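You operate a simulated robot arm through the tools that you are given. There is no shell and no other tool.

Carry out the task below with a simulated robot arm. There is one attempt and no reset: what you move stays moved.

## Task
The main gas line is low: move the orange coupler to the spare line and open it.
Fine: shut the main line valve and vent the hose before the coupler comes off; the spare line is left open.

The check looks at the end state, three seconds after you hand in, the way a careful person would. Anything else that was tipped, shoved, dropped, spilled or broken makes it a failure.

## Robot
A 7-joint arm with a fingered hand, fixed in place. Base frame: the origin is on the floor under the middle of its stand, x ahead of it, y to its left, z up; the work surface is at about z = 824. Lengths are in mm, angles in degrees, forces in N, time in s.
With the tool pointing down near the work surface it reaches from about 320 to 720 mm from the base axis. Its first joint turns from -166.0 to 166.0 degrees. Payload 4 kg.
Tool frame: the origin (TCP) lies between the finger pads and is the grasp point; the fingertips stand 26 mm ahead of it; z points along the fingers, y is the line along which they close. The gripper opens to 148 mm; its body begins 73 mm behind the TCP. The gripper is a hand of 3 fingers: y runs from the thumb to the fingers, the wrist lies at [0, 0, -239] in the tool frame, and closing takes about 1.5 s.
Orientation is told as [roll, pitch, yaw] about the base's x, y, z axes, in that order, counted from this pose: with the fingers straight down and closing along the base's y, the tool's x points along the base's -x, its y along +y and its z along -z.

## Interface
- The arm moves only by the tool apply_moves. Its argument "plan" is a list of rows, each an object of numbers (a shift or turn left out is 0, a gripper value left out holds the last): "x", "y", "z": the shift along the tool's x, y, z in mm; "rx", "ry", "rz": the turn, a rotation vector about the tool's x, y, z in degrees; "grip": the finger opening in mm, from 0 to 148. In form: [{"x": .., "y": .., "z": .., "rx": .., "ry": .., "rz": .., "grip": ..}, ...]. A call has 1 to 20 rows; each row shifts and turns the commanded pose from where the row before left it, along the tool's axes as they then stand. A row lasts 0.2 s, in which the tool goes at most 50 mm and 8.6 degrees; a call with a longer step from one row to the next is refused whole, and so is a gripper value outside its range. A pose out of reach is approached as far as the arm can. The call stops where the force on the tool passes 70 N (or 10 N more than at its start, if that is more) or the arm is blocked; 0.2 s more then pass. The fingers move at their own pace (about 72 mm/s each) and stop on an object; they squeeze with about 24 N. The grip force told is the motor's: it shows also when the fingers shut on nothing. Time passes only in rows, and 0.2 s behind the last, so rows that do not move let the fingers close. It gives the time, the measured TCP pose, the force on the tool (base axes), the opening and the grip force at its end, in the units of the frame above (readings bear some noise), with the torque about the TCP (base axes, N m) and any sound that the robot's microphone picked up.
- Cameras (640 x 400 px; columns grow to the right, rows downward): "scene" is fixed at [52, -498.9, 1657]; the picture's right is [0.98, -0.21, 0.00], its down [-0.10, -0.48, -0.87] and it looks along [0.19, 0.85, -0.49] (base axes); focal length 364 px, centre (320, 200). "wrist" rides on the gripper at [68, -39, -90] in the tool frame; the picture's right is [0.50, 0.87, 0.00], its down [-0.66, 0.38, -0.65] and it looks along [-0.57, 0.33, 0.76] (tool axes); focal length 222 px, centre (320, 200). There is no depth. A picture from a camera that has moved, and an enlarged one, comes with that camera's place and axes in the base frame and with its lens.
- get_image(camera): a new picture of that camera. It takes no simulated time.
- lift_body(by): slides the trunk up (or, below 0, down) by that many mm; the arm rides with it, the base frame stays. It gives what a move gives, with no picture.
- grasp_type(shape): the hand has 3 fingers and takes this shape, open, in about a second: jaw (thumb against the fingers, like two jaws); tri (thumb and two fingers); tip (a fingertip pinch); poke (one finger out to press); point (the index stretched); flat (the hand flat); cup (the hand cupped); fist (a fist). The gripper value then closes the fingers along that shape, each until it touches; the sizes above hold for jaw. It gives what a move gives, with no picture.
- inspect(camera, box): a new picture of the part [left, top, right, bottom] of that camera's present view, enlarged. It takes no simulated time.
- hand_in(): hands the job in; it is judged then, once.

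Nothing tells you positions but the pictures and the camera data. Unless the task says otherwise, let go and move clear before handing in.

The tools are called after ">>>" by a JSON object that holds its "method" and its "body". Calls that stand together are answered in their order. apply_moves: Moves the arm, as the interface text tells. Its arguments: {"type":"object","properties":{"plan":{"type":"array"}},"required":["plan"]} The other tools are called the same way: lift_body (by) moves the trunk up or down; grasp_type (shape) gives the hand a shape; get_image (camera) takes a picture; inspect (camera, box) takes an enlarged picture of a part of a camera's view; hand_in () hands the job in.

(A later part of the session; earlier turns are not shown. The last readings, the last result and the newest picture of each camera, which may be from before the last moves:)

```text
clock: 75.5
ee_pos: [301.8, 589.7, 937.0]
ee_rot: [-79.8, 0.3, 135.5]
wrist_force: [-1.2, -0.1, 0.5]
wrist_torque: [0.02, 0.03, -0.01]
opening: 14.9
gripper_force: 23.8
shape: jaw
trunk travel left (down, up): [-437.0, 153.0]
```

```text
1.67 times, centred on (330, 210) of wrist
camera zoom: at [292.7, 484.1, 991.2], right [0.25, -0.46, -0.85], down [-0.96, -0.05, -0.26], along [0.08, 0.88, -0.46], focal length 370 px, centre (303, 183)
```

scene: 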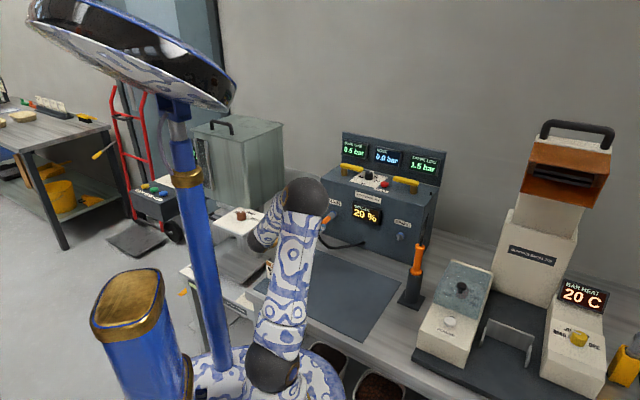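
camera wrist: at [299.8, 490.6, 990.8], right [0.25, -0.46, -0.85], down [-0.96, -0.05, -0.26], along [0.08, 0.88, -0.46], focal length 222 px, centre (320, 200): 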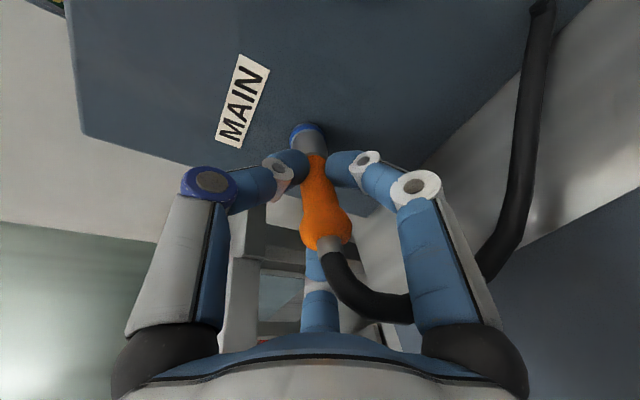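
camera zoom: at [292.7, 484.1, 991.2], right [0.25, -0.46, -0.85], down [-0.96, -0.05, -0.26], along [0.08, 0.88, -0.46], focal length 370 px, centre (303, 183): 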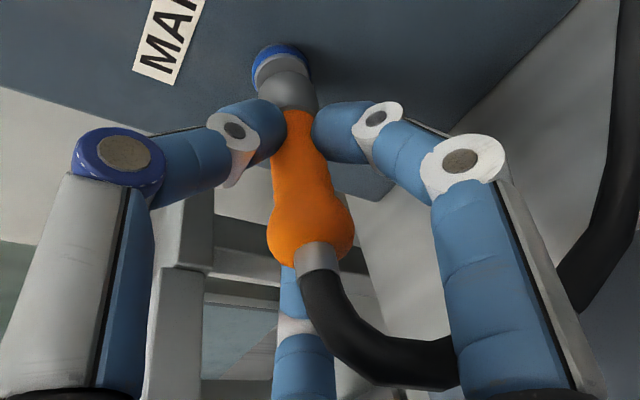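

It slides out freely with no resistance, and a gap opens at the blue ring. I keep pulling until the sleeve is fully clear of the nipple.

>>> {"method": "apply_moves", "body": {"plan": [{"y": 1.2, "z": -7}, {"y": 1.2, "z": -7}, {"y": 1.2, "z": -7}, {"y": 1.2, "z": -7}, {"y": 1.2, "z": -7}, {"x": 0}]}}

>>> {"method": "get_image", "body": {"camera": "wrist"}}

>>> {"method": "inspect", "body": {"camera": "wrist", "box": [220, 90, 440, 330]}}

>>> {"method": "inspect", "body": {"camera": "scene", "box": [290, 130, 450, 280]}}

```text
clock: 76.9
ee_pos: [276.4, 563.5, 938.2]
ee_rot: [-79.8, 0.3, 135.3]
wrist_force: [0.0, 0.2, -0.7]
wrist_torque: [-0.06, 0.02, 0.01]
opening: 14.9
gripper_force: 24.0
shape: jaw
trunk travel left (down, up): [-437.0, 153.0]
```

```text
taken
camera wrist: at [268.1, 458.5, 991.8], right [0.25, -0.46, -0.85], down [-0.96, -0.05, -0.26], along [0.08, 0.88, -0.46], focal length 222 px, centre (320, 200)
```

wrist: 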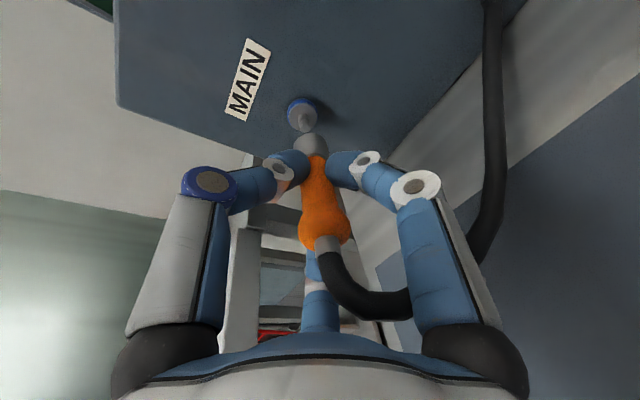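

```text
1.67 times, centred on (330, 210) of wrist
camera zoom: at [268.1, 458.5, 991.8], right [0.25, -0.46, -0.85], down [-0.96, -0.05, -0.26], along [0.08, 0.88, -0.46], focal length 370 px, centre (303, 183)
```

zoom: 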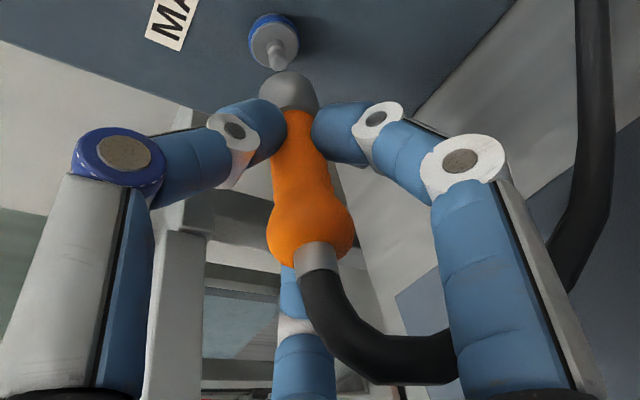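

```text
2.67 times, centred on (370, 205) of scene
camera zoom: at [52.0, -498.9, 1657.0], right [0.98, -0.21, 0.0], down [-0.1, -0.48, -0.87], along [0.19, 0.85, -0.49], focal length 971 px, centre (187, 187)
```

zoom: 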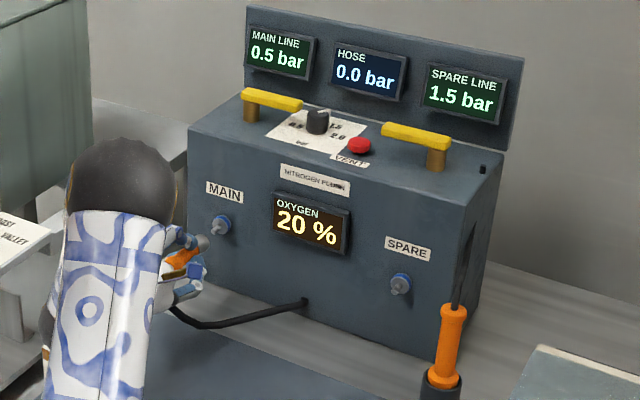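

The coupler is off and still straight in the grip; the HOSE reads 0.0 and the main port is bare. I now measure both ports in one enlarged picture to get the exact shift between them.

>>> {"method": "inspect", "body": {"camera": "scene", "box": [318, 192, 414, 252]}}

>>> {"method": "inspect", "body": {"camera": "scene", "box": [380, 220, 420, 250]}}

>>> {"method": "inspect", "body": {"camera": "scene", "box": [312, 198, 352, 228]}}

```text
6.67 times, centred on (366, 222) of scene
camera zoom: at [52.0, -498.9, 1657.0], right [0.98, -0.21, 0.0], down [-0.1, -0.48, -0.87], along [0.19, 0.85, -0.49], focal length 2427 px, centre (13, 53)
```

zoom: 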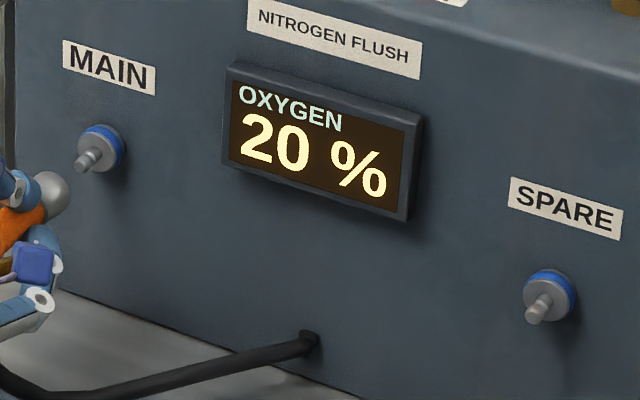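

```text
13.33 times, centred on (400, 235) of scene
camera zoom: at [52.0, -498.9, 1657.0], right [0.98, -0.21, 0.0], down [-0.1, -0.48, -0.87], along [0.19, 0.85, -0.49], focal length 4853 px, centre (-747, -267)
```

zoom: 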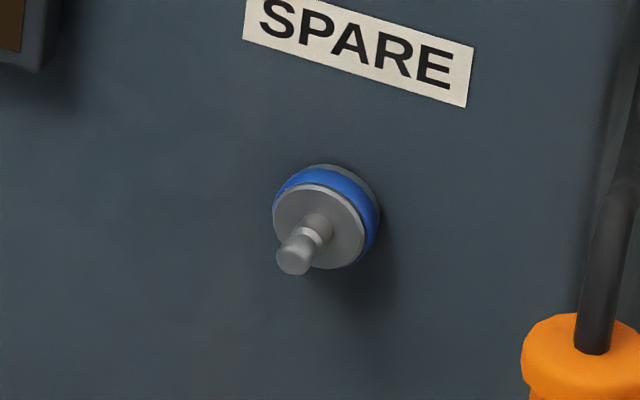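

```text
13.33 times, centred on (332, 213) of scene
camera zoom: at [52.0, -498.9, 1657.0], right [0.98, -0.21, 0.0], down [-0.1, -0.48, -0.87], along [0.19, 0.85, -0.49], focal length 4853 px, centre (160, 27)
```

zoom: 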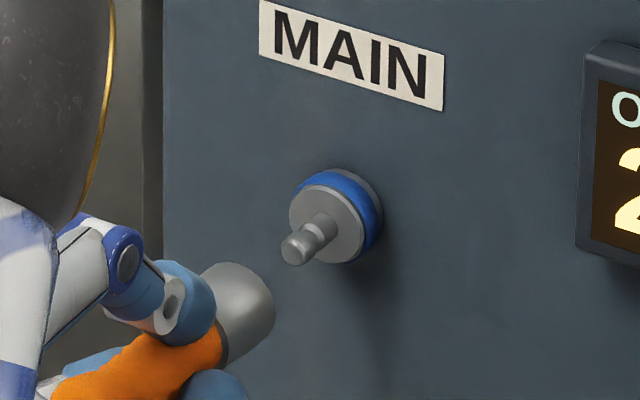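

Both ports are at the same height, about 269 mm apart. For a precise alignment I record how the main nipple looks from the wrist camera at this exact stand-off, to match at the spare.

>>> {"method": "inspect", "body": {"camera": "wrist", "box": [260, 80, 360, 160]}}

>>> {"method": "apply_moves", "body": {"plan": [{"x": 0}, {"x": 0}]}}

```text
5.00 times, centred on (310, 120) of wrist
camera zoom: at [268.1, 458.5, 991.8], right [0.25, -0.46, -0.85], down [-0.96, -0.05, -0.26], along [0.08, 0.88, -0.46], focal length 1111 px, centre (370, 600)
```

zoom: 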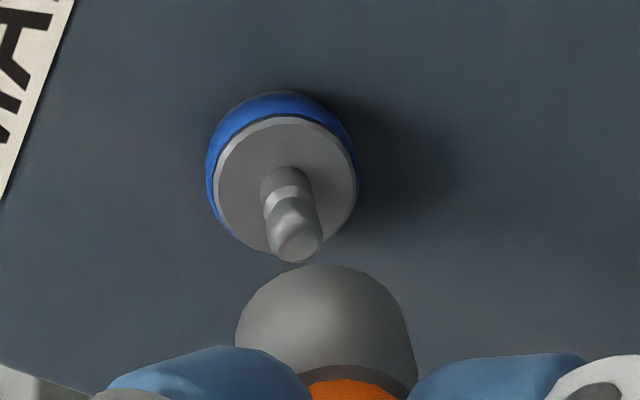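

```text
clock: 77.5
ee_pos: [277.8, 563.3, 937.9]
ee_rot: [-79.8, 0.3, 135.4]
wrist_force: [0.6, -0.2, -0.5]
wrist_torque: [-0.01, -0.01, 0.03]
opening: 15.1
gripper_force: 24.3
shape: jaw
trunk travel left (down, up): [-437.0, 153.0]
```

At the spare port the wrist camera would pass close to the orange tool in its stand (side about -174, depth 551). I roll the hand 25° about the coupler axis here to move the camera up and away, and take a fresh reference picture of the main nipple.

>>> {"method": "apply_moves", "body": {"plan": [{"ry": 1.48, "rz": -8.2}, {"ry": 1.48, "rz": -8.2}, {"ry": 1.48, "rz": -8.2}, {"x": 0}, {"x": 0}]}}

>>> {"method": "get_image", "body": {"camera": "wrist"}}

>>> {"method": "inspect", "body": {"camera": "scene", "box": [290, 180, 410, 270]}}

```text
clock: 78.7
ee_pos: [277.4, 563.5, 938.2]
ee_rot: [-79.8, 25.3, 135.2]
wrist_force: [-0.2, 0.2, 0.9]
wrist_torque: [0.0, 0.02, 0.0]
opening: 14.8
gripper_force: 24.1
shape: jaw
trunk travel left (down, up): [-437.0, 153.0]
```

```text
taken
camera wrist: at [247.1, 479.7, 1014.9], right [0.47, -0.68, -0.56], down [-0.84, -0.17, -0.51], along [0.26, 0.71, -0.65], focal length 222 px, centre (320, 200)
```

wrist: 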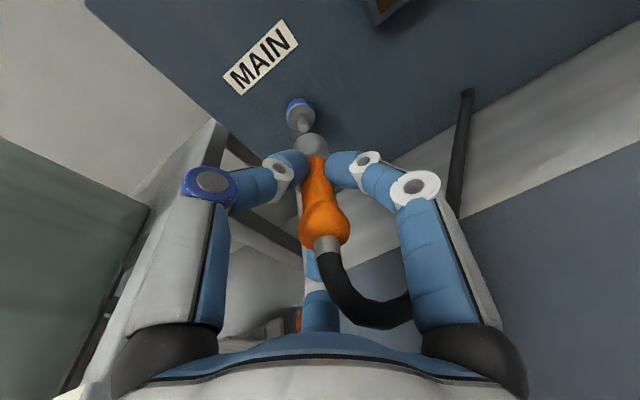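

```text
4.44 times, centred on (350, 225) of scene
camera zoom: at [52.0, -498.9, 1657.0], right [0.98, -0.21, 0.0], down [-0.1, -0.48, -0.87], along [0.19, 0.85, -0.49], focal length 1618 px, centre (187, 89)
```

zoom: 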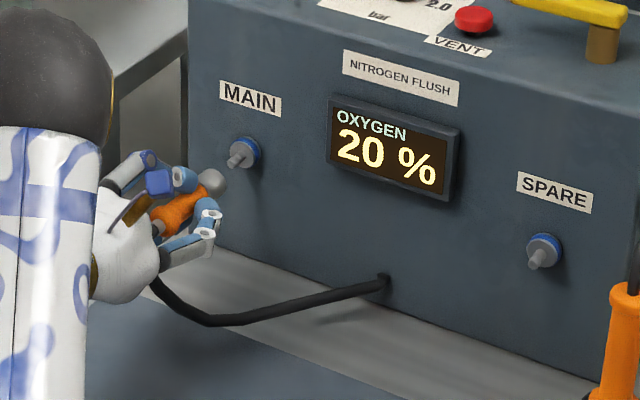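

The roll went well and the coupler is still in line. I take the enlarged reference picture of the main nipple from this pose.

>>> {"method": "inspect", "body": {"camera": "wrist", "box": [260, 80, 360, 160]}}

>>> {"method": "inspect", "body": {"camera": "wrist", "box": [240, 80, 400, 260]}}

```text
5.00 times, centred on (310, 120) of wrist
camera zoom: at [247.1, 479.7, 1014.9], right [0.47, -0.68, -0.56], down [-0.84, -0.17, -0.51], along [0.26, 0.71, -0.65], focal length 1111 px, centre (370, 600)
```

zoom: 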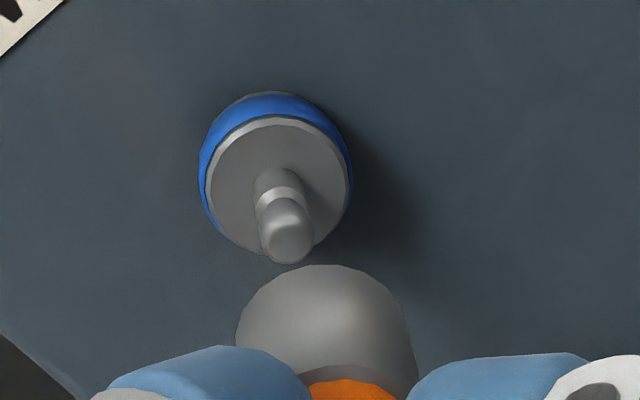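

```text
2.22 times, centred on (320, 170) of wrist
camera zoom: at [247.1, 479.7, 1014.9], right [0.47, -0.68, -0.56], down [-0.84, -0.17, -0.51], along [0.26, 0.71, -0.65], focal length 494 px, centre (320, 267)
```

zoom: 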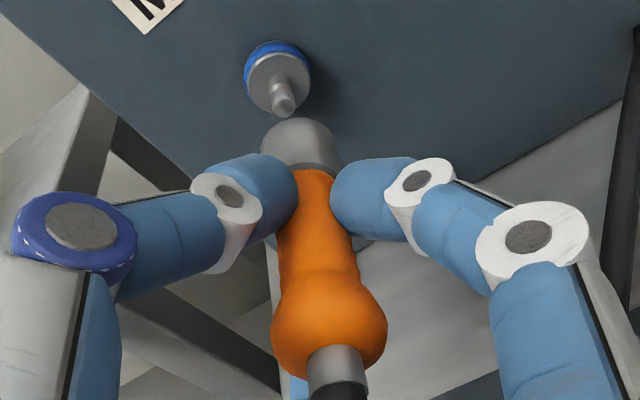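

In the camera frame the coupler is coaxial when the nipple tip sits at about (297, 245) and the disc centre at (287, 185) of that enlarged view (from the straight pull-out). Now I translate sideways 268 mm to the spare port, keeping depth, height and orientation.

>>> {"method": "apply_moves", "body": {"plan": [{"x": 24.2, "y": 11.3, "z": 1.9}, {"x": 24.2, "y": 11.3, "z": 1.9}, {"x": 24.2, "y": 11.3, "z": 1.9}, {"x": 24.2, "y": 11.3, "z": 1.9}, {"x": 24.2, "y": 11.3, "z": 1.9}, {"x": 0}]}}

>>> {"method": "get_image", "body": {"camera": "scene"}}

>>> {"method": "get_image", "body": {"camera": "wrist"}}

```text
clock: 80.1
ee_pos: [371.5, 470.8, 937.9]
ee_rot: [-79.8, 25.3, 135.3]
wrist_force: [-0.7, 0.2, 0.0]
wrist_torque: [0.02, 0.0, -0.01]
opening: 15.0
gripper_force: 23.7
shape: jaw
trunk travel left (down, up): [-437.0, 153.0]
```

```text
taken
```

scene: 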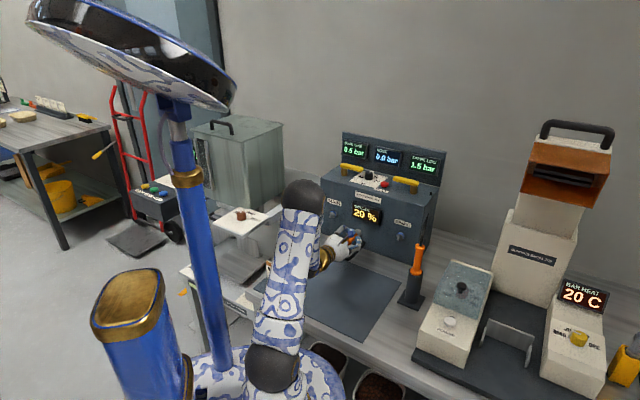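

```text
taken
camera wrist: at [341.7, 385.5, 1014.8], right [0.47, -0.68, -0.56], down [-0.84, -0.17, -0.51], along [0.26, 0.71, -0.65], focal length 222 px, centre (320, 200)
```

wrist: 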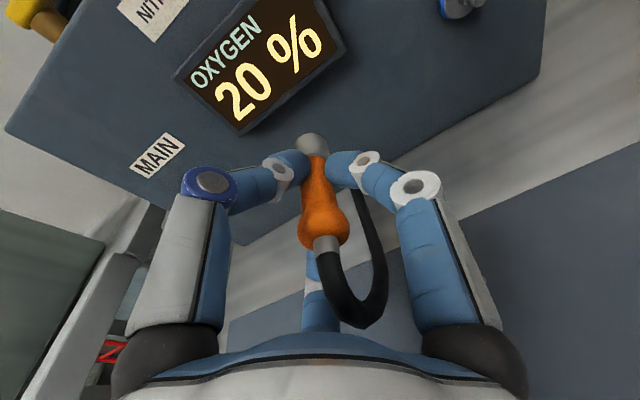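

Halfway across with the hose looping freely. I complete the shift to the spare port.

>>> {"method": "apply_moves", "body": {"plan": [{"x": 24.2, "y": 11.3, "z": 1.9}, {"x": 24.2, "y": 11.3, "z": 1.9}, {"x": 24.2, "y": 11.3, "z": 1.9}, {"x": 24.2, "y": 11.3, "z": 1.9}, {"x": 24.2, "y": 11.3, "z": 1.9}, {"x": 0}, {"x": 0}]}}

>>> {"method": "get_image", "body": {"camera": "wrist"}}

>>> {"method": "inspect", "body": {"camera": "wrist", "box": [260, 80, 360, 160]}}

>>> {"method": "inspect", "body": {"camera": "scene", "box": [330, 180, 450, 290]}}

```text
clock: 81.7
ee_pos: [422.6, 419.8, 937.9]
ee_rot: [-79.8, 25.2, 135.2]
wrist_force: [0.2, -0.2, 0.3]
wrist_torque: [-0.01, 0.04, 0.01]
opening: 14.7
gripper_force: 24.2
shape: jaw
out of reach, approached as far as the arm can: row 3, 4, 5
trunk travel left (down, up): [-437.0, 153.0]
```

```text
taken
camera wrist: at [391.8, 334.7, 1015.3], right [0.47, -0.68, -0.56], down [-0.84, -0.16, -0.51], along [0.26, 0.71, -0.65], focal length 222 px, centre (320, 200)
```

wrist: 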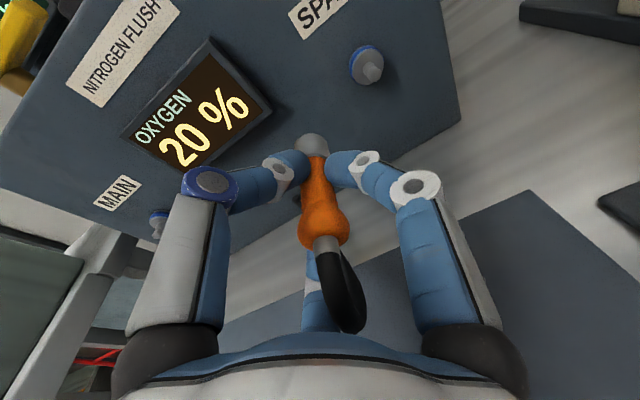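

```text
5.00 times, centred on (310, 120) of wrist
camera zoom: at [391.8, 334.7, 1015.3], right [0.47, -0.68, -0.56], down [-0.84, -0.16, -0.51], along [0.26, 0.71, -0.65], focal length 1111 px, centre (370, 600)
```

zoom: 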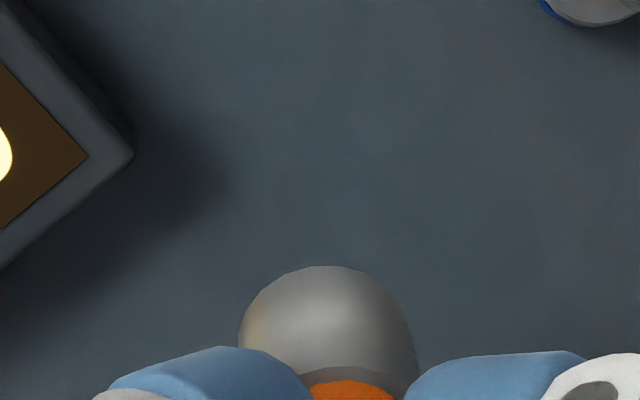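

```text
3.64 times, centred on (390, 235) of scene
camera zoom: at [52.0, -498.9, 1657.0], right [0.98, -0.21, 0.0], down [-0.1, -0.48, -0.87], along [0.19, 0.85, -0.49], focal length 1324 px, centre (66, 73)
```

zoom: 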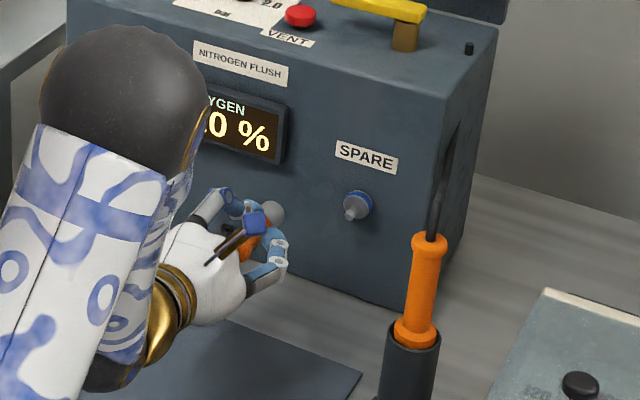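

The move stopped at side -2 because of a wrist joint limit: the forearm is too steep to point the hand level straight ahead. I go back a little to the left and then lower the trunk in stages while raising the hand equally, which levels the forearm.

>>> {"method": "apply_moves", "body": {"plan": [{"x": -29.4, "y": -13.7, "z": -2.35}, {"x": -29.4, "y": -13.7, "z": -2.35}, {"x": -29.4, "y": -13.7, "z": -2.35}, {"x": -29.4, "y": -13.7, "z": -2.35}, {"x": 12.8, "y": -26.7, "z": -4.8}, {"x": 12.8, "y": -26.7, "z": -4.8}, {"x": 0}]}}

>>> {"method": "get_image", "body": {"camera": "scene"}}

>>> {"method": "get_image", "body": {"camera": "wrist"}}

```text
clock: 83.3
ee_pos: [329.2, 509.5, 999.5]
ee_rot: [-79.8, 25.3, 135.4]
wrist_force: [0.0, 0.4, -0.4]
wrist_torque: [-0.01, 0.01, -0.01]
opening: 14.8
gripper_force: 23.7
shape: jaw
trunk travel left (down, up): [-437.0, 153.0]
```

```text
taken
```

scene: 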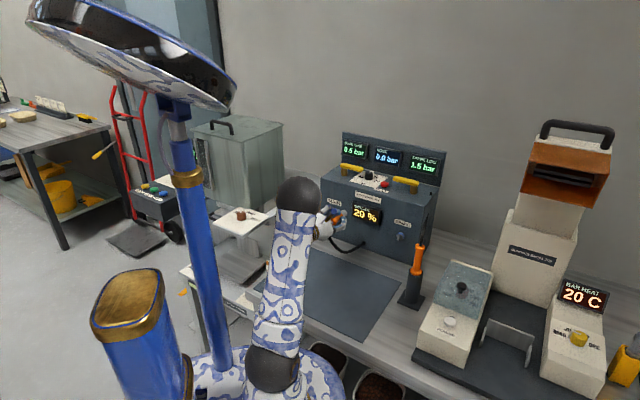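

```text
taken
camera wrist: at [299.1, 425.4, 1075.9], right [0.47, -0.68, -0.56], down [-0.84, -0.17, -0.51], along [0.26, 0.71, -0.65], focal length 222 px, centre (320, 200)
```

wrist: 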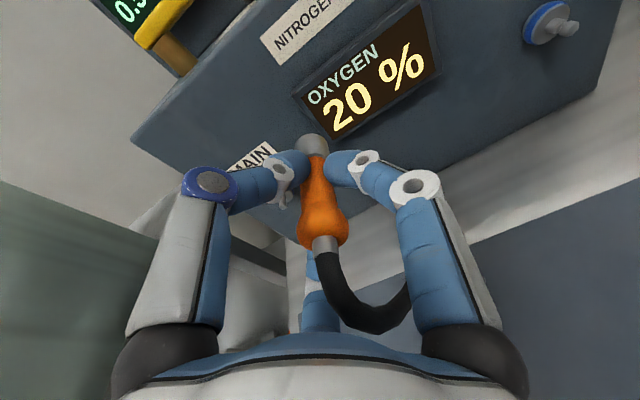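

The hand is at z 1000 with slack hose. I start lowering the trunk in stages, keeping the hand between z 960 and 1010.

>>> {"method": "lift_body", "body": {"by": -40}}

>>> {"method": "apply_moves", "body": {"plan": [{"x": 10.7, "y": -22.2, "z": -4}, {"x": 10.7, "y": -22.2, "z": -4}, {"x": 0}]}}

>>> {"method": "lift_body", "body": {"by": -50}}

>>> {"method": "apply_moves", "body": {"plan": [{"x": 10.7, "y": -22.2, "z": -4}, {"x": 10.7, "y": -22.2, "z": -4}, {"x": 0}]}}

>>> {"method": "get_image", "body": {"camera": "scene"}}

>>> {"method": "get_image", "body": {"camera": "wrist"}}

```text
clock: 84.1
ee_pos: [330.3, 511.2, 958.4]
ee_rot: [-79.8, 25.3, 135.3]
wrist_force: [-0.2, 0.0, -0.3]
wrist_torque: [-0.01, 0.0, -0.02]
opening: 14.6
gripper_force: 23.9
shape: jaw
trunk travel left (down, up): [-397.0, 193.0]
```

```text
clock: 84.9
ee_pos: [329.1, 509.6, 1007.6]
ee_rot: [-79.8, 25.3, 135.3]
wrist_force: [-0.2, -0.6, -1.2]
wrist_torque: [-0.04, 0.0, 0.01]
opening: 14.6
gripper_force: 24.4
shape: jaw
trunk travel left (down, up): [-397.0, 193.0]
```

```text
clock: 85.8
ee_pos: [331.4, 510.3, 957.8]
ee_rot: [-79.8, 25.3, 135.3]
wrist_force: [-0.2, -0.3, -0.3]
wrist_torque: [-0.01, 0.02, -0.01]
opening: 14.5
gripper_force: 23.6
shape: jaw
trunk travel left (down, up): [-347.0, 243.0]
```

```text
clock: 86.6
ee_pos: [330.3, 510.4, 1007.7]
ee_rot: [-79.8, 25.3, 135.4]
wrist_force: [-0.5, 0.1, -1.3]
wrist_torque: [-0.02, 0.02, -0.03]
opening: 14.6
gripper_force: 23.7
shape: jaw
trunk travel left (down, up): [-347.0, 243.0]
```

```text
taken
```

scene: 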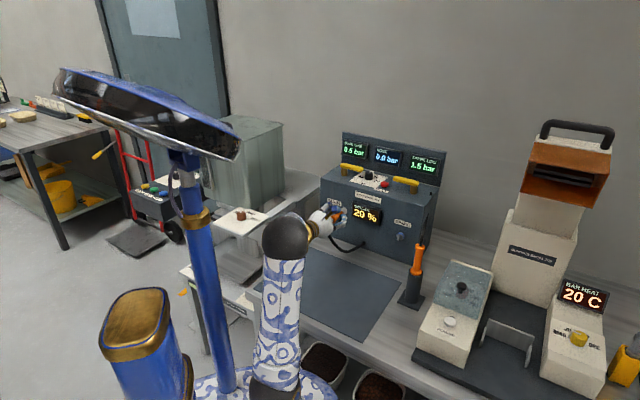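

```text
taken
camera wrist: at [299.4, 426.1, 1085.0], right [0.47, -0.68, -0.56], down [-0.84, -0.17, -0.51], along [0.26, 0.71, -0.65], focal length 222 px, centre (320, 200)
```

wrist: 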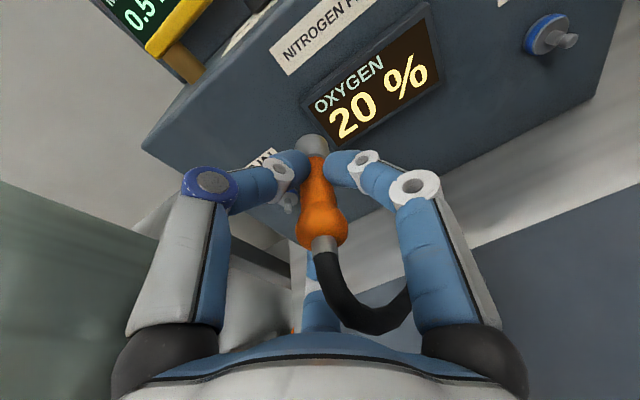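

The hand holds its pose well and the coupler is steady. I continue the same staged lowering.

>>> {"method": "lift_body", "body": {"by": -50}}

>>> {"method": "apply_moves", "body": {"plan": [{"x": 10.7, "y": -22.2, "z": -4}, {"x": 10.7, "y": -22.2, "z": -4}, {"x": 0}]}}

>>> {"method": "lift_body", "body": {"by": -50}}

>>> {"method": "apply_moves", "body": {"plan": [{"x": 10.7, "y": -22.2, "z": -4}, {"x": 10.7, "y": -22.2, "z": -4}, {"x": 0}]}}

>>> {"method": "get_image", "body": {"camera": "scene"}}

```text
clock: 87.5
ee_pos: [329.1, 510.8, 957.7]
ee_rot: [-79.9, 25.3, 135.3]
wrist_force: [-0.6, 0.3, -1.7]
wrist_torque: [0.01, 0.02, 0.02]
opening: 14.7
gripper_force: 24.4
shape: jaw
trunk travel left (down, up): [-297.0, 293.0]
```

```text
clock: 88.3
ee_pos: [329.0, 510.4, 1007.9]
ee_rot: [-79.8, 25.3, 135.4]
wrist_force: [0.6, -0.5, -1.6]
wrist_torque: [0.03, -0.03, -0.01]
opening: 14.9
gripper_force: 24.4
shape: jaw
trunk travel left (down, up): [-297.0, 293.0]
```

```text
clock: 89.2
ee_pos: [328.5, 510.8, 957.0]
ee_rot: [-79.8, 25.3, 135.3]
wrist_force: [0.3, -0.3, -1.4]
wrist_torque: [-0.02, 0.04, 0.0]
opening: 14.3
gripper_force: 23.9
shape: jaw
trunk travel left (down, up): [-247.0, 343.0]
```

```text
clock: 90.0
ee_pos: [329.6, 510.1, 1007.8]
ee_rot: [-79.8, 25.3, 135.3]
wrist_force: [-1.0, 0.9, -0.9]
wrist_torque: [-0.03, 0.0, -0.01]
opening: 14.6
gripper_force: 24.1
shape: jaw
trunk travel left (down, up): [-247.0, 343.0]
```

```text
taken
```

scene: 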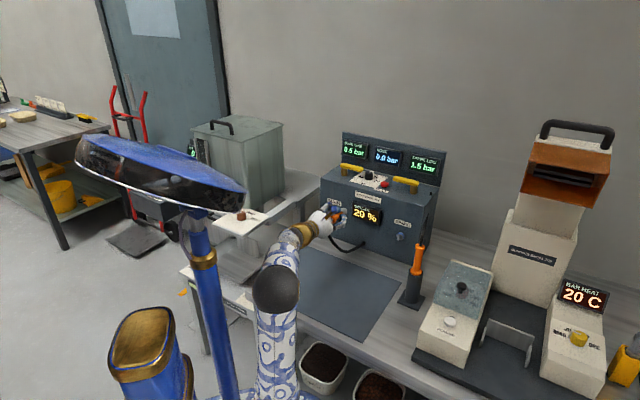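

Still smooth. Two more stages, then I try the sideways move again.

>>> {"method": "lift_body", "body": {"by": -50}}

>>> {"method": "apply_moves", "body": {"plan": [{"x": 10.7, "y": -22.2, "z": -4}, {"x": 10.7, "y": -22.2, "z": -4}, {"x": 0}]}}

>>> {"method": "lift_body", "body": {"by": -50}}

>>> {"method": "apply_moves", "body": {"plan": [{"x": 10.7, "y": -22.2, "z": -4}, {"x": 10.7, "y": -22.2, "z": -4}, {"x": 0}]}}

>>> {"method": "lift_body", "body": {"by": -40}}

>>> {"method": "get_image", "body": {"camera": "scene"}}

>>> {"method": "get_image", "body": {"camera": "wrist"}}

```text
clock: 91.0
ee_pos: [329.3, 508.2, 957.8]
ee_rot: [-79.8, 25.4, 135.4]
wrist_force: [-1.0, -0.2, -1.3]
wrist_torque: [-0.01, 0.0, 0.0]
opening: 15.0
gripper_force: 23.8
shape: jaw
trunk travel left (down, up): [-197.0, 393.0]
```

```text
clock: 91.8
ee_pos: [329.7, 510.8, 1009.1]
ee_rot: [-79.9, 25.2, 135.2]
wrist_force: [-0.8, -0.4, -1.9]
wrist_torque: [-0.01, 0.0, 0.03]
opening: 14.2
gripper_force: 23.6
shape: jaw
trunk travel left (down, up): [-197.0, 393.0]
```

```text
clock: 92.7
ee_pos: [329.3, 507.4, 957.5]
ee_rot: [-79.8, 25.3, 135.4]
wrist_force: [-0.4, 0.0, -0.7]
wrist_torque: [-0.02, 0.01, 0.02]
opening: 14.7
gripper_force: 24.1
shape: jaw
trunk travel left (down, up): [-147.0, 443.0]
```

```text
clock: 93.5
ee_pos: [328.3, 510.2, 1008.2]
ee_rot: [-79.7, 25.3, 135.2]
wrist_force: [0.5, 0.0, -0.9]
wrist_torque: [-0.01, 0.04, -0.03]
opening: 14.6
gripper_force: 23.8
shape: jaw
trunk travel left (down, up): [-147.0, 443.0]
```

```text
clock: 94.3
ee_pos: [328.4, 509.6, 966.6]
ee_rot: [-79.8, 25.3, 135.3]
wrist_force: [-0.5, 0.4, -0.8]
wrist_torque: [-0.04, 0.02, 0.01]
opening: 14.6
gripper_force: 24.1
shape: jaw
trunk travel left (down, up): [-107.0, 483.0]
```

```text
taken
```

scene: 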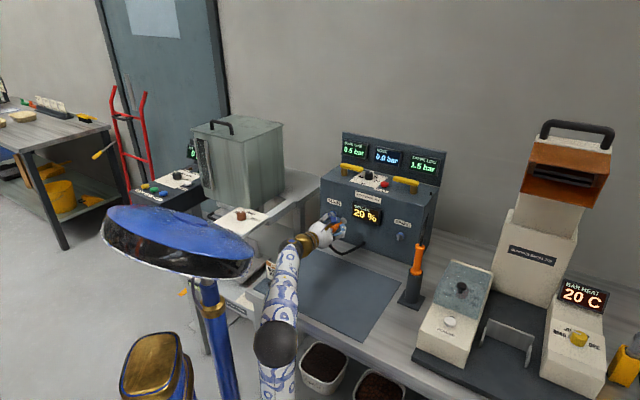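

```text
taken
camera wrist: at [298.2, 425.2, 1044.7], right [0.47, -0.68, -0.56], down [-0.84, -0.17, -0.51], along [0.26, 0.71, -0.65], focal length 222 px, centre (320, 200)
```

wrist: 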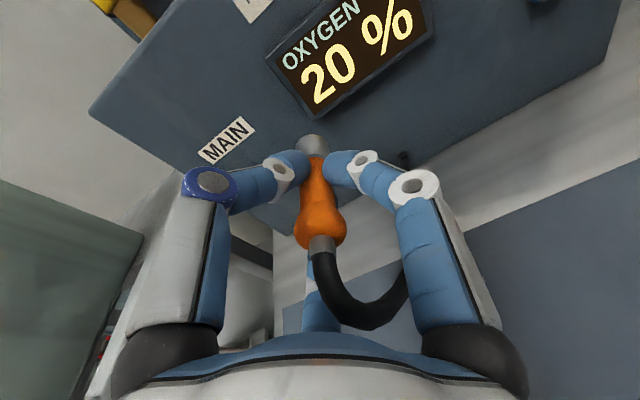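

The forearm is now close to level. I try the sideways move to the spare port again, at z 967.

>>> {"method": "apply_moves", "body": {"plan": [{"x": 22, "y": 10.2, "z": 1.75}, {"x": 22, "y": 10.2, "z": 1.75}, {"x": 22, "y": 10.2, "z": 1.75}, {"x": 22, "y": 10.2, "z": 1.75}, {"x": 0}]}}

>>> {"method": "get_image", "body": {"camera": "scene"}}

```text
clock: 95.5
ee_pos: [397.1, 441.5, 966.9]
ee_rot: [-79.7, 25.3, 135.3]
wrist_force: [0.6, 0.3, -1.6]
wrist_torque: [-0.04, 0.02, -0.03]
opening: 14.6
gripper_force: 24.3
shape: jaw
trunk travel left (down, up): [-107.0, 483.0]
```

```text
taken
```

scene: 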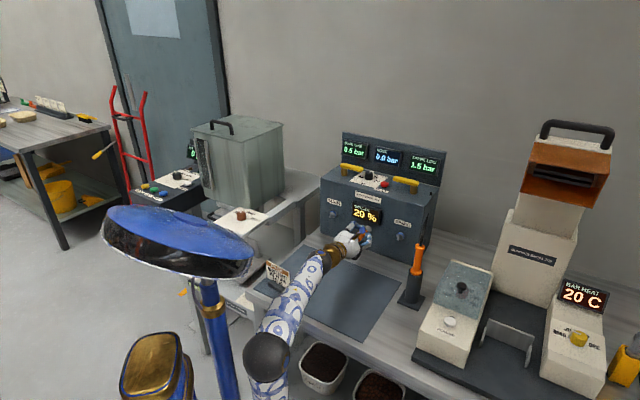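

No limit this time, and the card is seen standing on the bench. I finish the shift to the spare port.

>>> {"method": "apply_moves", "body": {"plan": [{"x": 22, "y": 10.2, "z": 1.75}, {"x": 22, "y": 10.2, "z": 1.75}, {"x": 22, "y": 10.2, "z": 1.75}, {"x": 22, "y": 10.2, "z": 1.75}, {"x": 0}]}}

>>> {"method": "get_image", "body": {"camera": "wrist"}}

>>> {"method": "inspect", "body": {"camera": "scene", "box": [320, 180, 450, 300]}}

>>> {"method": "inspect", "body": {"camera": "scene", "box": [230, 230, 330, 310]}}

```text
clock: 96.7
ee_pos: [465.7, 372.3, 968.7]
ee_rot: [-79.8, 25.3, 135.3]
wrist_force: [1.0, -0.2, -1.4]
wrist_torque: [0.02, -0.01, -0.01]
opening: 14.5
gripper_force: 24.1
shape: jaw
trunk travel left (down, up): [-107.0, 483.0]
```

```text
taken
camera wrist: at [436.1, 288.0, 1045.3], right [0.47, -0.68, -0.56], down [-0.84, -0.17, -0.51], along [0.26, 0.71, -0.65], focal length 222 px, centre (320, 200)
```

wrist: 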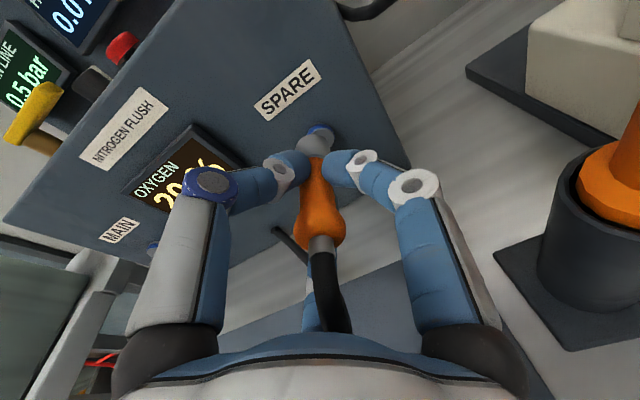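

```text
3.33 times, centred on (385, 240) of scene
camera zoom: at [52.0, -498.9, 1657.0], right [0.98, -0.21, 0.0], down [-0.1, -0.48, -0.87], along [0.19, 0.85, -0.49], focal length 1213 px, centre (103, 67)
```

zoom: 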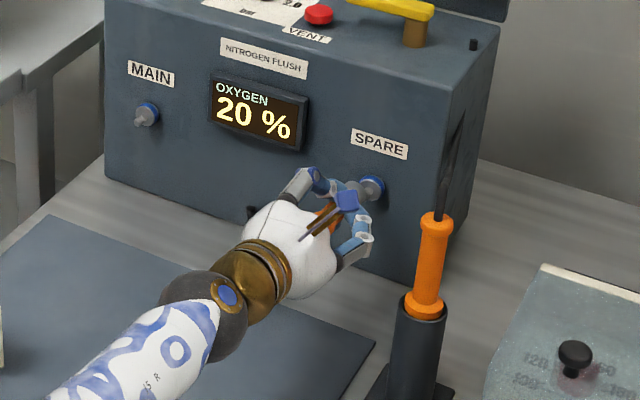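

```text
5.00 times, centred on (280, 270) of scene
camera zoom: at [52.0, -498.9, 1657.0], right [0.98, -0.21, 0.0], down [-0.1, -0.48, -0.87], along [0.19, 0.85, -0.49], focal length 1820 px, centre (520, -150)
```

zoom: 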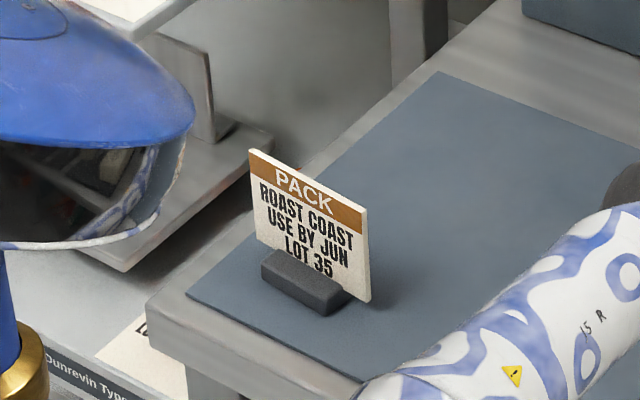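

I am in front of the spare port at side -66, with the stand clear on the right. I lower to port height and compare with the reference picture.

>>> {"method": "apply_moves", "body": {"plan": [{"x": -6.5, "y": 13.6, "z": 2.4}, {"x": -6.5, "y": 13.6, "z": 2.4}, {"x": 0}, {"x": 0}]}}

>>> {"method": "get_image", "body": {"camera": "wrist"}}

>>> {"method": "inspect", "body": {"camera": "wrist", "box": [260, 80, 360, 160]}}

```text
clock: 97.7
ee_pos: [466.0, 372.7, 937.0]
ee_rot: [-79.7, 25.3, 135.4]
wrist_force: [0.4, 0.2, -1.4]
wrist_torque: [0.0, 0.02, 0.01]
opening: 14.2
gripper_force: 24.2
shape: jaw
trunk travel left (down, up): [-107.0, 483.0]
```

```text
taken
camera wrist: at [436.4, 288.2, 1014.3], right [0.47, -0.68, -0.56], down [-0.84, -0.17, -0.51], along [0.26, 0.71, -0.65], focal length 222 px, centre (320, 200)
```

wrist: 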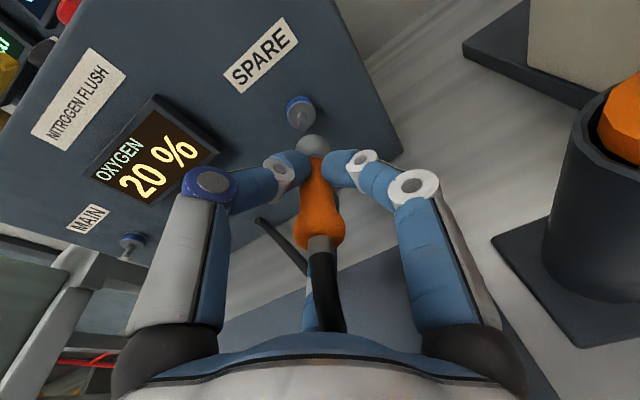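

```text
5.00 times, centred on (310, 120) of wrist
camera zoom: at [436.4, 288.2, 1014.3], right [0.47, -0.68, -0.56], down [-0.84, -0.17, -0.51], along [0.26, 0.71, -0.65], focal length 1111 px, centre (370, 600)
```

zoom: 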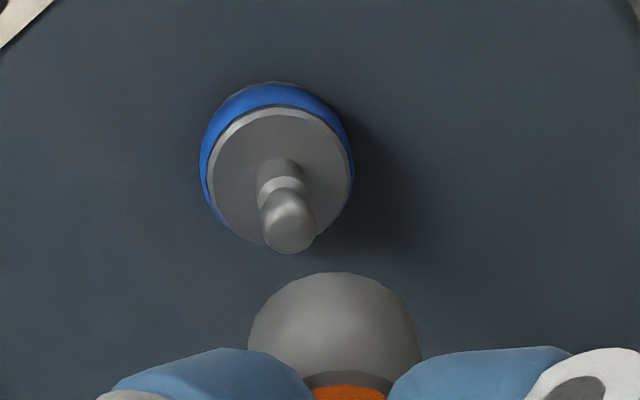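

The coupler has shifted very slightly in the grip. I compare the whole coupler in the same enlarged view as before to see whether it moved or tilted.

>>> {"method": "inspect", "body": {"camera": "wrist", "box": [240, 80, 400, 260]}}

>>> {"method": "inspect", "body": {"camera": "scene", "box": [365, 210, 425, 260]}}

```text
2.22 times, centred on (320, 170) of wrist
camera zoom: at [436.4, 288.2, 1014.3], right [0.47, -0.68, -0.56], down [-0.84, -0.17, -0.51], along [0.26, 0.71, -0.65], focal length 494 px, centre (320, 267)
```

zoom: 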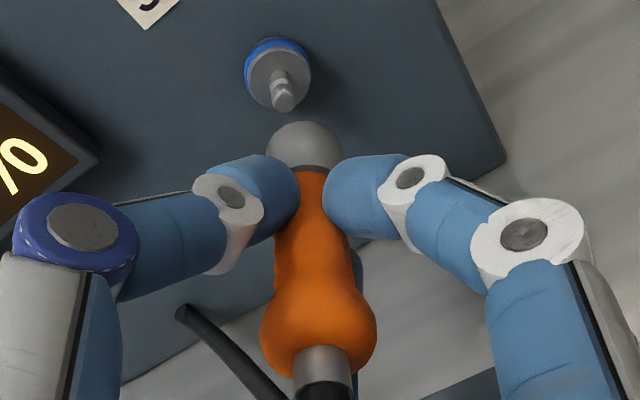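

```text
8.00 times, centred on (395, 235) of scene
camera zoom: at [52.0, -498.9, 1657.0], right [0.98, -0.21, 0.0], down [-0.1, -0.48, -0.87], along [0.19, 0.85, -0.49], focal length 2912 px, centre (-280, -80)
```

zoom: 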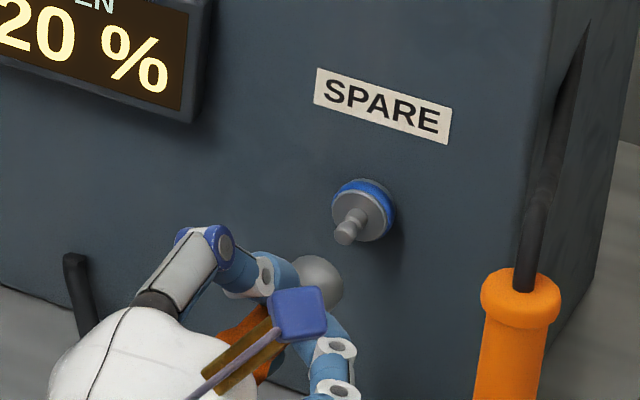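

The coupler has turned about 3° in the grip (the hose tugs its rear end) and slid back about 1.4 mm. I rotate the hand to bring the coupler square to the port again, then re-measure.

>>> {"method": "apply_moves", "body": {"plan": [{"rx": 2.74, "ry": -1.56, "rz": -0.29}, {"x": 0}, {"x": 0}]}}

>>> {"method": "inspect", "body": {"camera": "wrist", "box": [260, 80, 360, 160]}}

>>> {"method": "inspect", "body": {"camera": "wrist", "box": [240, 80, 400, 260]}}

```text
clock: 98.5
ee_pos: [467.3, 373.2, 937.3]
ee_rot: [-81.9, 25.3, 137.1]
wrist_force: [-0.4, -0.7, -1.2]
wrist_torque: [0.0, -0.01, 0.04]
opening: 14.4
gripper_force: 23.9
shape: jaw
trunk travel left (down, up): [-107.0, 483.0]
```

```text
5.00 times, centred on (310, 120) of wrist
camera zoom: at [438.7, 285.0, 1011.8], right [0.52, -0.65, -0.56], down [-0.82, -0.19, -0.53], along [0.24, 0.74, -0.63], focal length 1111 px, centre (370, 600)
```

zoom: 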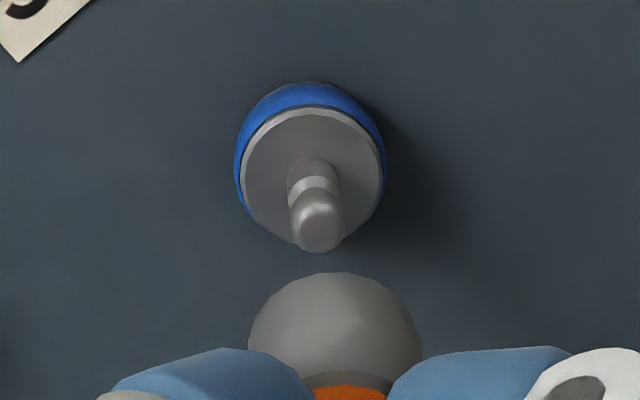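

```text
2.22 times, centred on (320, 170) of wrist
camera zoom: at [438.7, 285.0, 1011.8], right [0.52, -0.65, -0.56], down [-0.82, -0.19, -0.53], along [0.24, 0.74, -0.63], focal length 494 px, centre (320, 267)
```

zoom: 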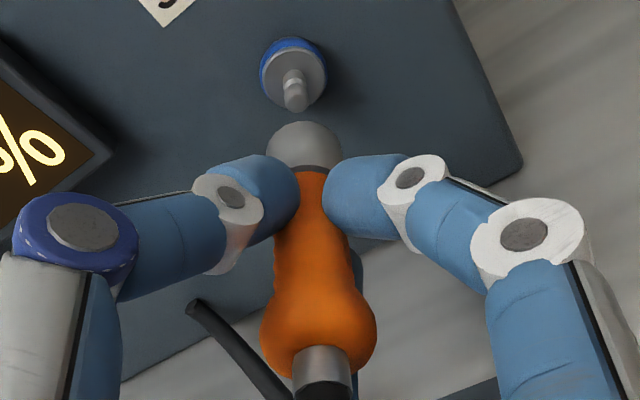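

Sideways the nipple now lines up with the coupler axis. To check the vertical direction I zoom the scene camera on the sleeve and nipple.

>>> {"method": "inspect", "body": {"camera": "scene", "box": [375, 220, 415, 250]}}

>>> {"method": "apply_moves", "body": {"plan": [{"x": 0}, {"x": 0}]}}

```text
13.33 times, centred on (395, 235) of scene
camera zoom: at [52.0, -498.9, 1657.0], right [0.98, -0.21, 0.0], down [-0.1, -0.48, -0.87], along [0.19, 0.85, -0.49], focal length 4853 px, centre (-680, -267)
```

zoom: 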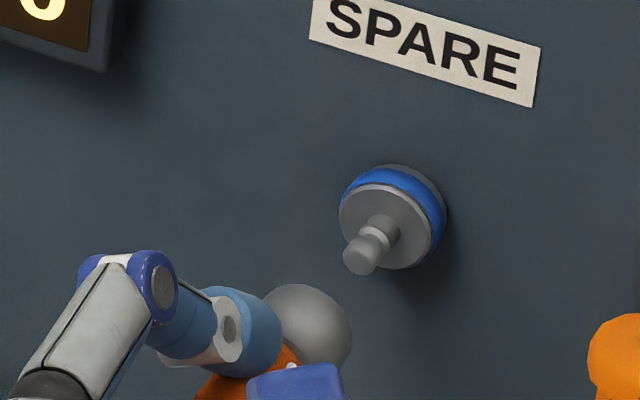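

```text
clock: 99.1
ee_pos: [466.0, 372.5, 937.5]
ee_rot: [-81.7, 25.3, 137.1]
wrist_force: [0.0, 0.2, -1.4]
wrist_torque: [-0.03, 0.02, -0.02]
opening: 14.4
gripper_force: 24.0
shape: jaw
trunk travel left (down, up): [-107.0, 483.0]
```

Scene and wrist views agree to within about a millimetre. I advance 20 mm toward the nipple and check again.

>>> {"method": "apply_moves", "body": {"plan": [{"x": 0.8, "y": -0.9, "z": 6.6}, {"x": 0.22, "y": -0.85, "z": 6.6}, {"x": 0.22, "y": -0.85, "z": 6.6}, {"x": 0}, {"x": 0}]}}

>>> {"method": "inspect", "body": {"camera": "wrist", "box": [260, 80, 360, 160]}}

>>> {"method": "inspect", "body": {"camera": "scene", "box": [375, 220, 415, 250]}}

>>> {"method": "get_image", "body": {"camera": "wrist"}}

```text
clock: 100.3
ee_pos: [481.3, 386.4, 936.5]
ee_rot: [-81.8, 25.2, 137.1]
wrist_force: [-0.3, 0.3, -0.5]
wrist_torque: [0.01, 0.02, 0.0]
opening: 14.9
gripper_force: 23.9
shape: jaw
trunk travel left (down, up): [-107.0, 483.0]
```

```text
5.00 times, centred on (310, 120) of wrist
camera zoom: at [453.4, 299.3, 1012.1], right [0.52, -0.65, -0.56], down [-0.82, -0.19, -0.53], along [0.24, 0.74, -0.63], focal length 1111 px, centre (370, 600)
```

zoom: 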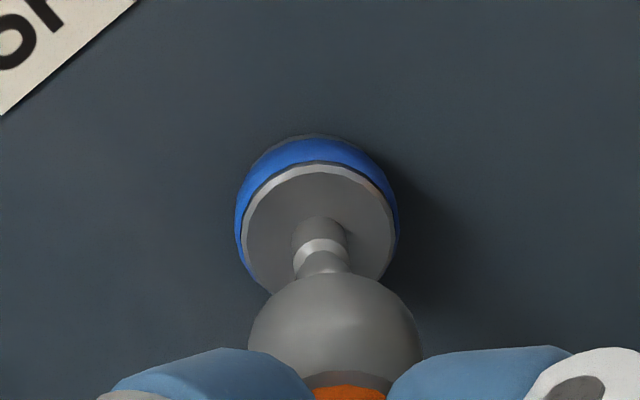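

```text
13.33 times, centred on (395, 235) of scene
camera zoom: at [52.0, -498.9, 1657.0], right [0.98, -0.21, 0.0], down [-0.1, -0.48, -0.87], along [0.19, 0.85, -0.49], focal length 4853 px, centre (-680, -267)
```

zoom: 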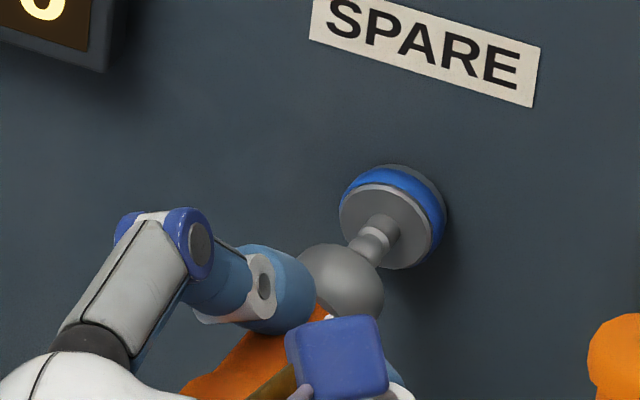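

```text
taken
camera wrist: at [453.4, 299.3, 1012.1], right [0.52, -0.65, -0.56], down [-0.82, -0.19, -0.53], along [0.24, 0.74, -0.63], focal length 222 px, centre (320, 200)
```

wrist: 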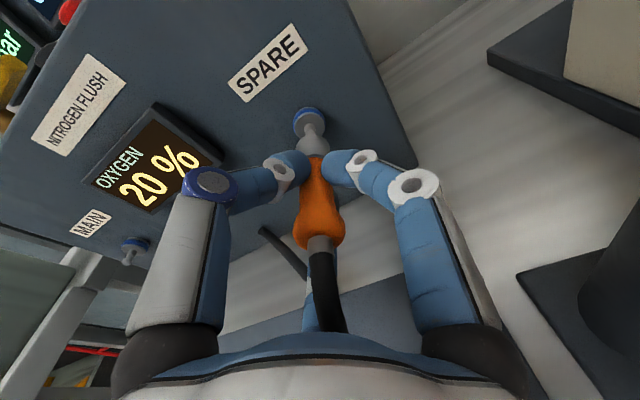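

No force yet, and the nipple is going into the sleeve. I continue in small steps while watching the force.

>>> {"method": "apply_moves", "body": {"plan": [{"x": 0.13, "y": -0.51, "z": 4}, {"x": 0.13, "y": -0.51, "z": 4}, {"x": 0}]}}

>>> {"method": "inspect", "body": {"camera": "wrist", "box": [260, 80, 360, 160]}}

>>> {"method": "inspect", "body": {"camera": "scene", "box": [375, 220, 415, 250]}}

```text
clock: 101.1
ee_pos: [486.2, 392.6, 936.8]
ee_rot: [-81.8, 25.3, 137.1]
wrist_force: [0.3, 1.3, -0.8]
wrist_torque: [0.0, -0.02, 0.02]
opening: 14.4
gripper_force: 24.2
shape: jaw
trunk travel left (down, up): [-107.0, 483.0]
```

```text
5.00 times, centred on (310, 120) of wrist
camera zoom: at [458.8, 304.5, 1012.1], right [0.52, -0.65, -0.56], down [-0.82, -0.19, -0.53], along [0.24, 0.74, -0.63], focal length 1111 px, centre (370, 600)
```

zoom: 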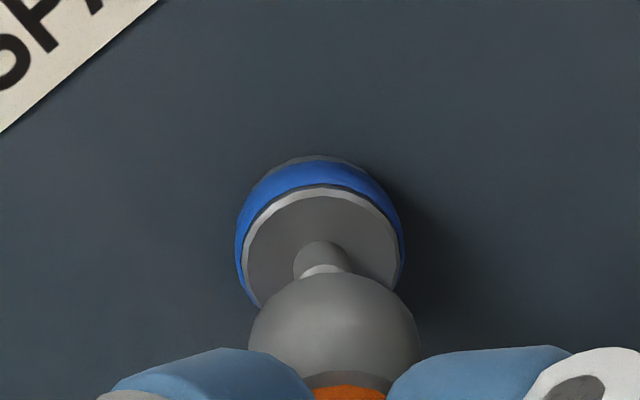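

```text
13.33 times, centred on (395, 235) of scene
camera zoom: at [52.0, -498.9, 1657.0], right [0.98, -0.21, 0.0], down [-0.1, -0.48, -0.87], along [0.19, 0.85, -0.49], focal length 4853 px, centre (-680, -267)
```

zoom: 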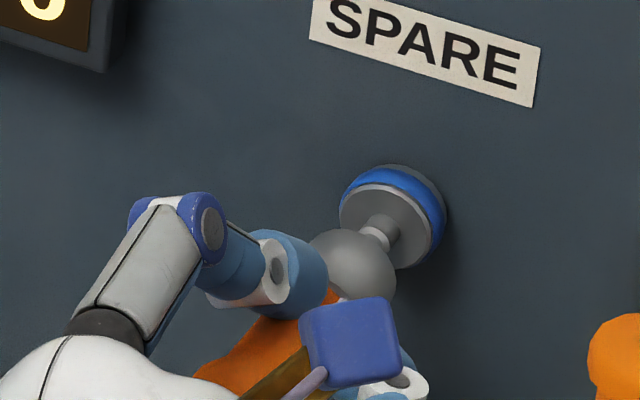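

The nipple is entering the sleeve on axis with almost no force. I push on.

>>> {"method": "apply_moves", "body": {"plan": [{"x": 0.13, "y": -0.51, "z": 4}, {"x": 0.13, "y": -0.51, "z": 4}, {"x": 0.1, "y": -0.38, "z": 3}, {"x": 0}]}}

>>> {"method": "inspect", "body": {"camera": "wrist", "box": [260, 80, 360, 160]}}

>>> {"method": "inspect", "body": {"camera": "scene", "box": [375, 220, 415, 250]}}

```text
clock: 102.1
ee_pos: [496.0, 400.1, 936.3]
ee_rot: [-81.8, 25.3, 137.1]
wrist_force: [-0.4, -0.5, 0.3]
wrist_torque: [0.02, -0.04, 0.04]
opening: 14.8
gripper_force: 24.1
shape: jaw
trunk travel left (down, up): [-107.0, 483.0]
```

```text
5.00 times, centred on (310, 120) of wrist
camera zoom: at [466.8, 312.2, 1011.9], right [0.52, -0.65, -0.56], down [-0.82, -0.19, -0.53], along [0.24, 0.74, -0.63], focal length 1111 px, centre (370, 600)
```

zoom: 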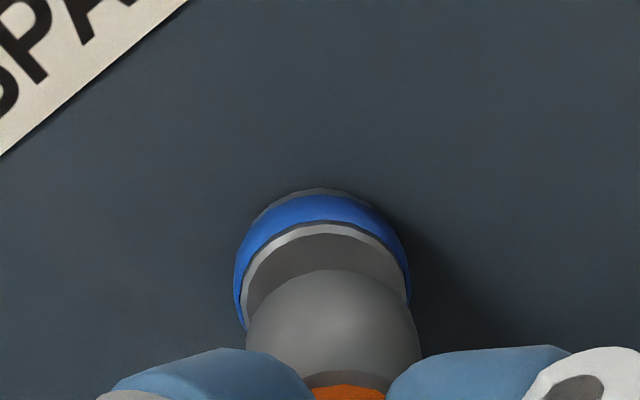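

```text
13.33 times, centred on (395, 235) of scene
camera zoom: at [52.0, -498.9, 1657.0], right [0.98, -0.21, 0.0], down [-0.1, -0.48, -0.87], along [0.19, 0.85, -0.49], focal length 4853 px, centre (-680, -267)
```

zoom: 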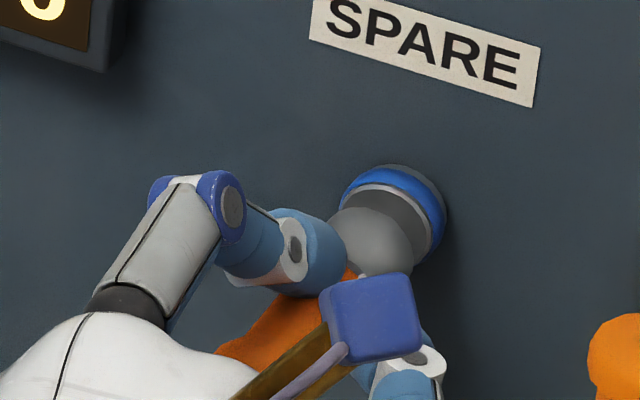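

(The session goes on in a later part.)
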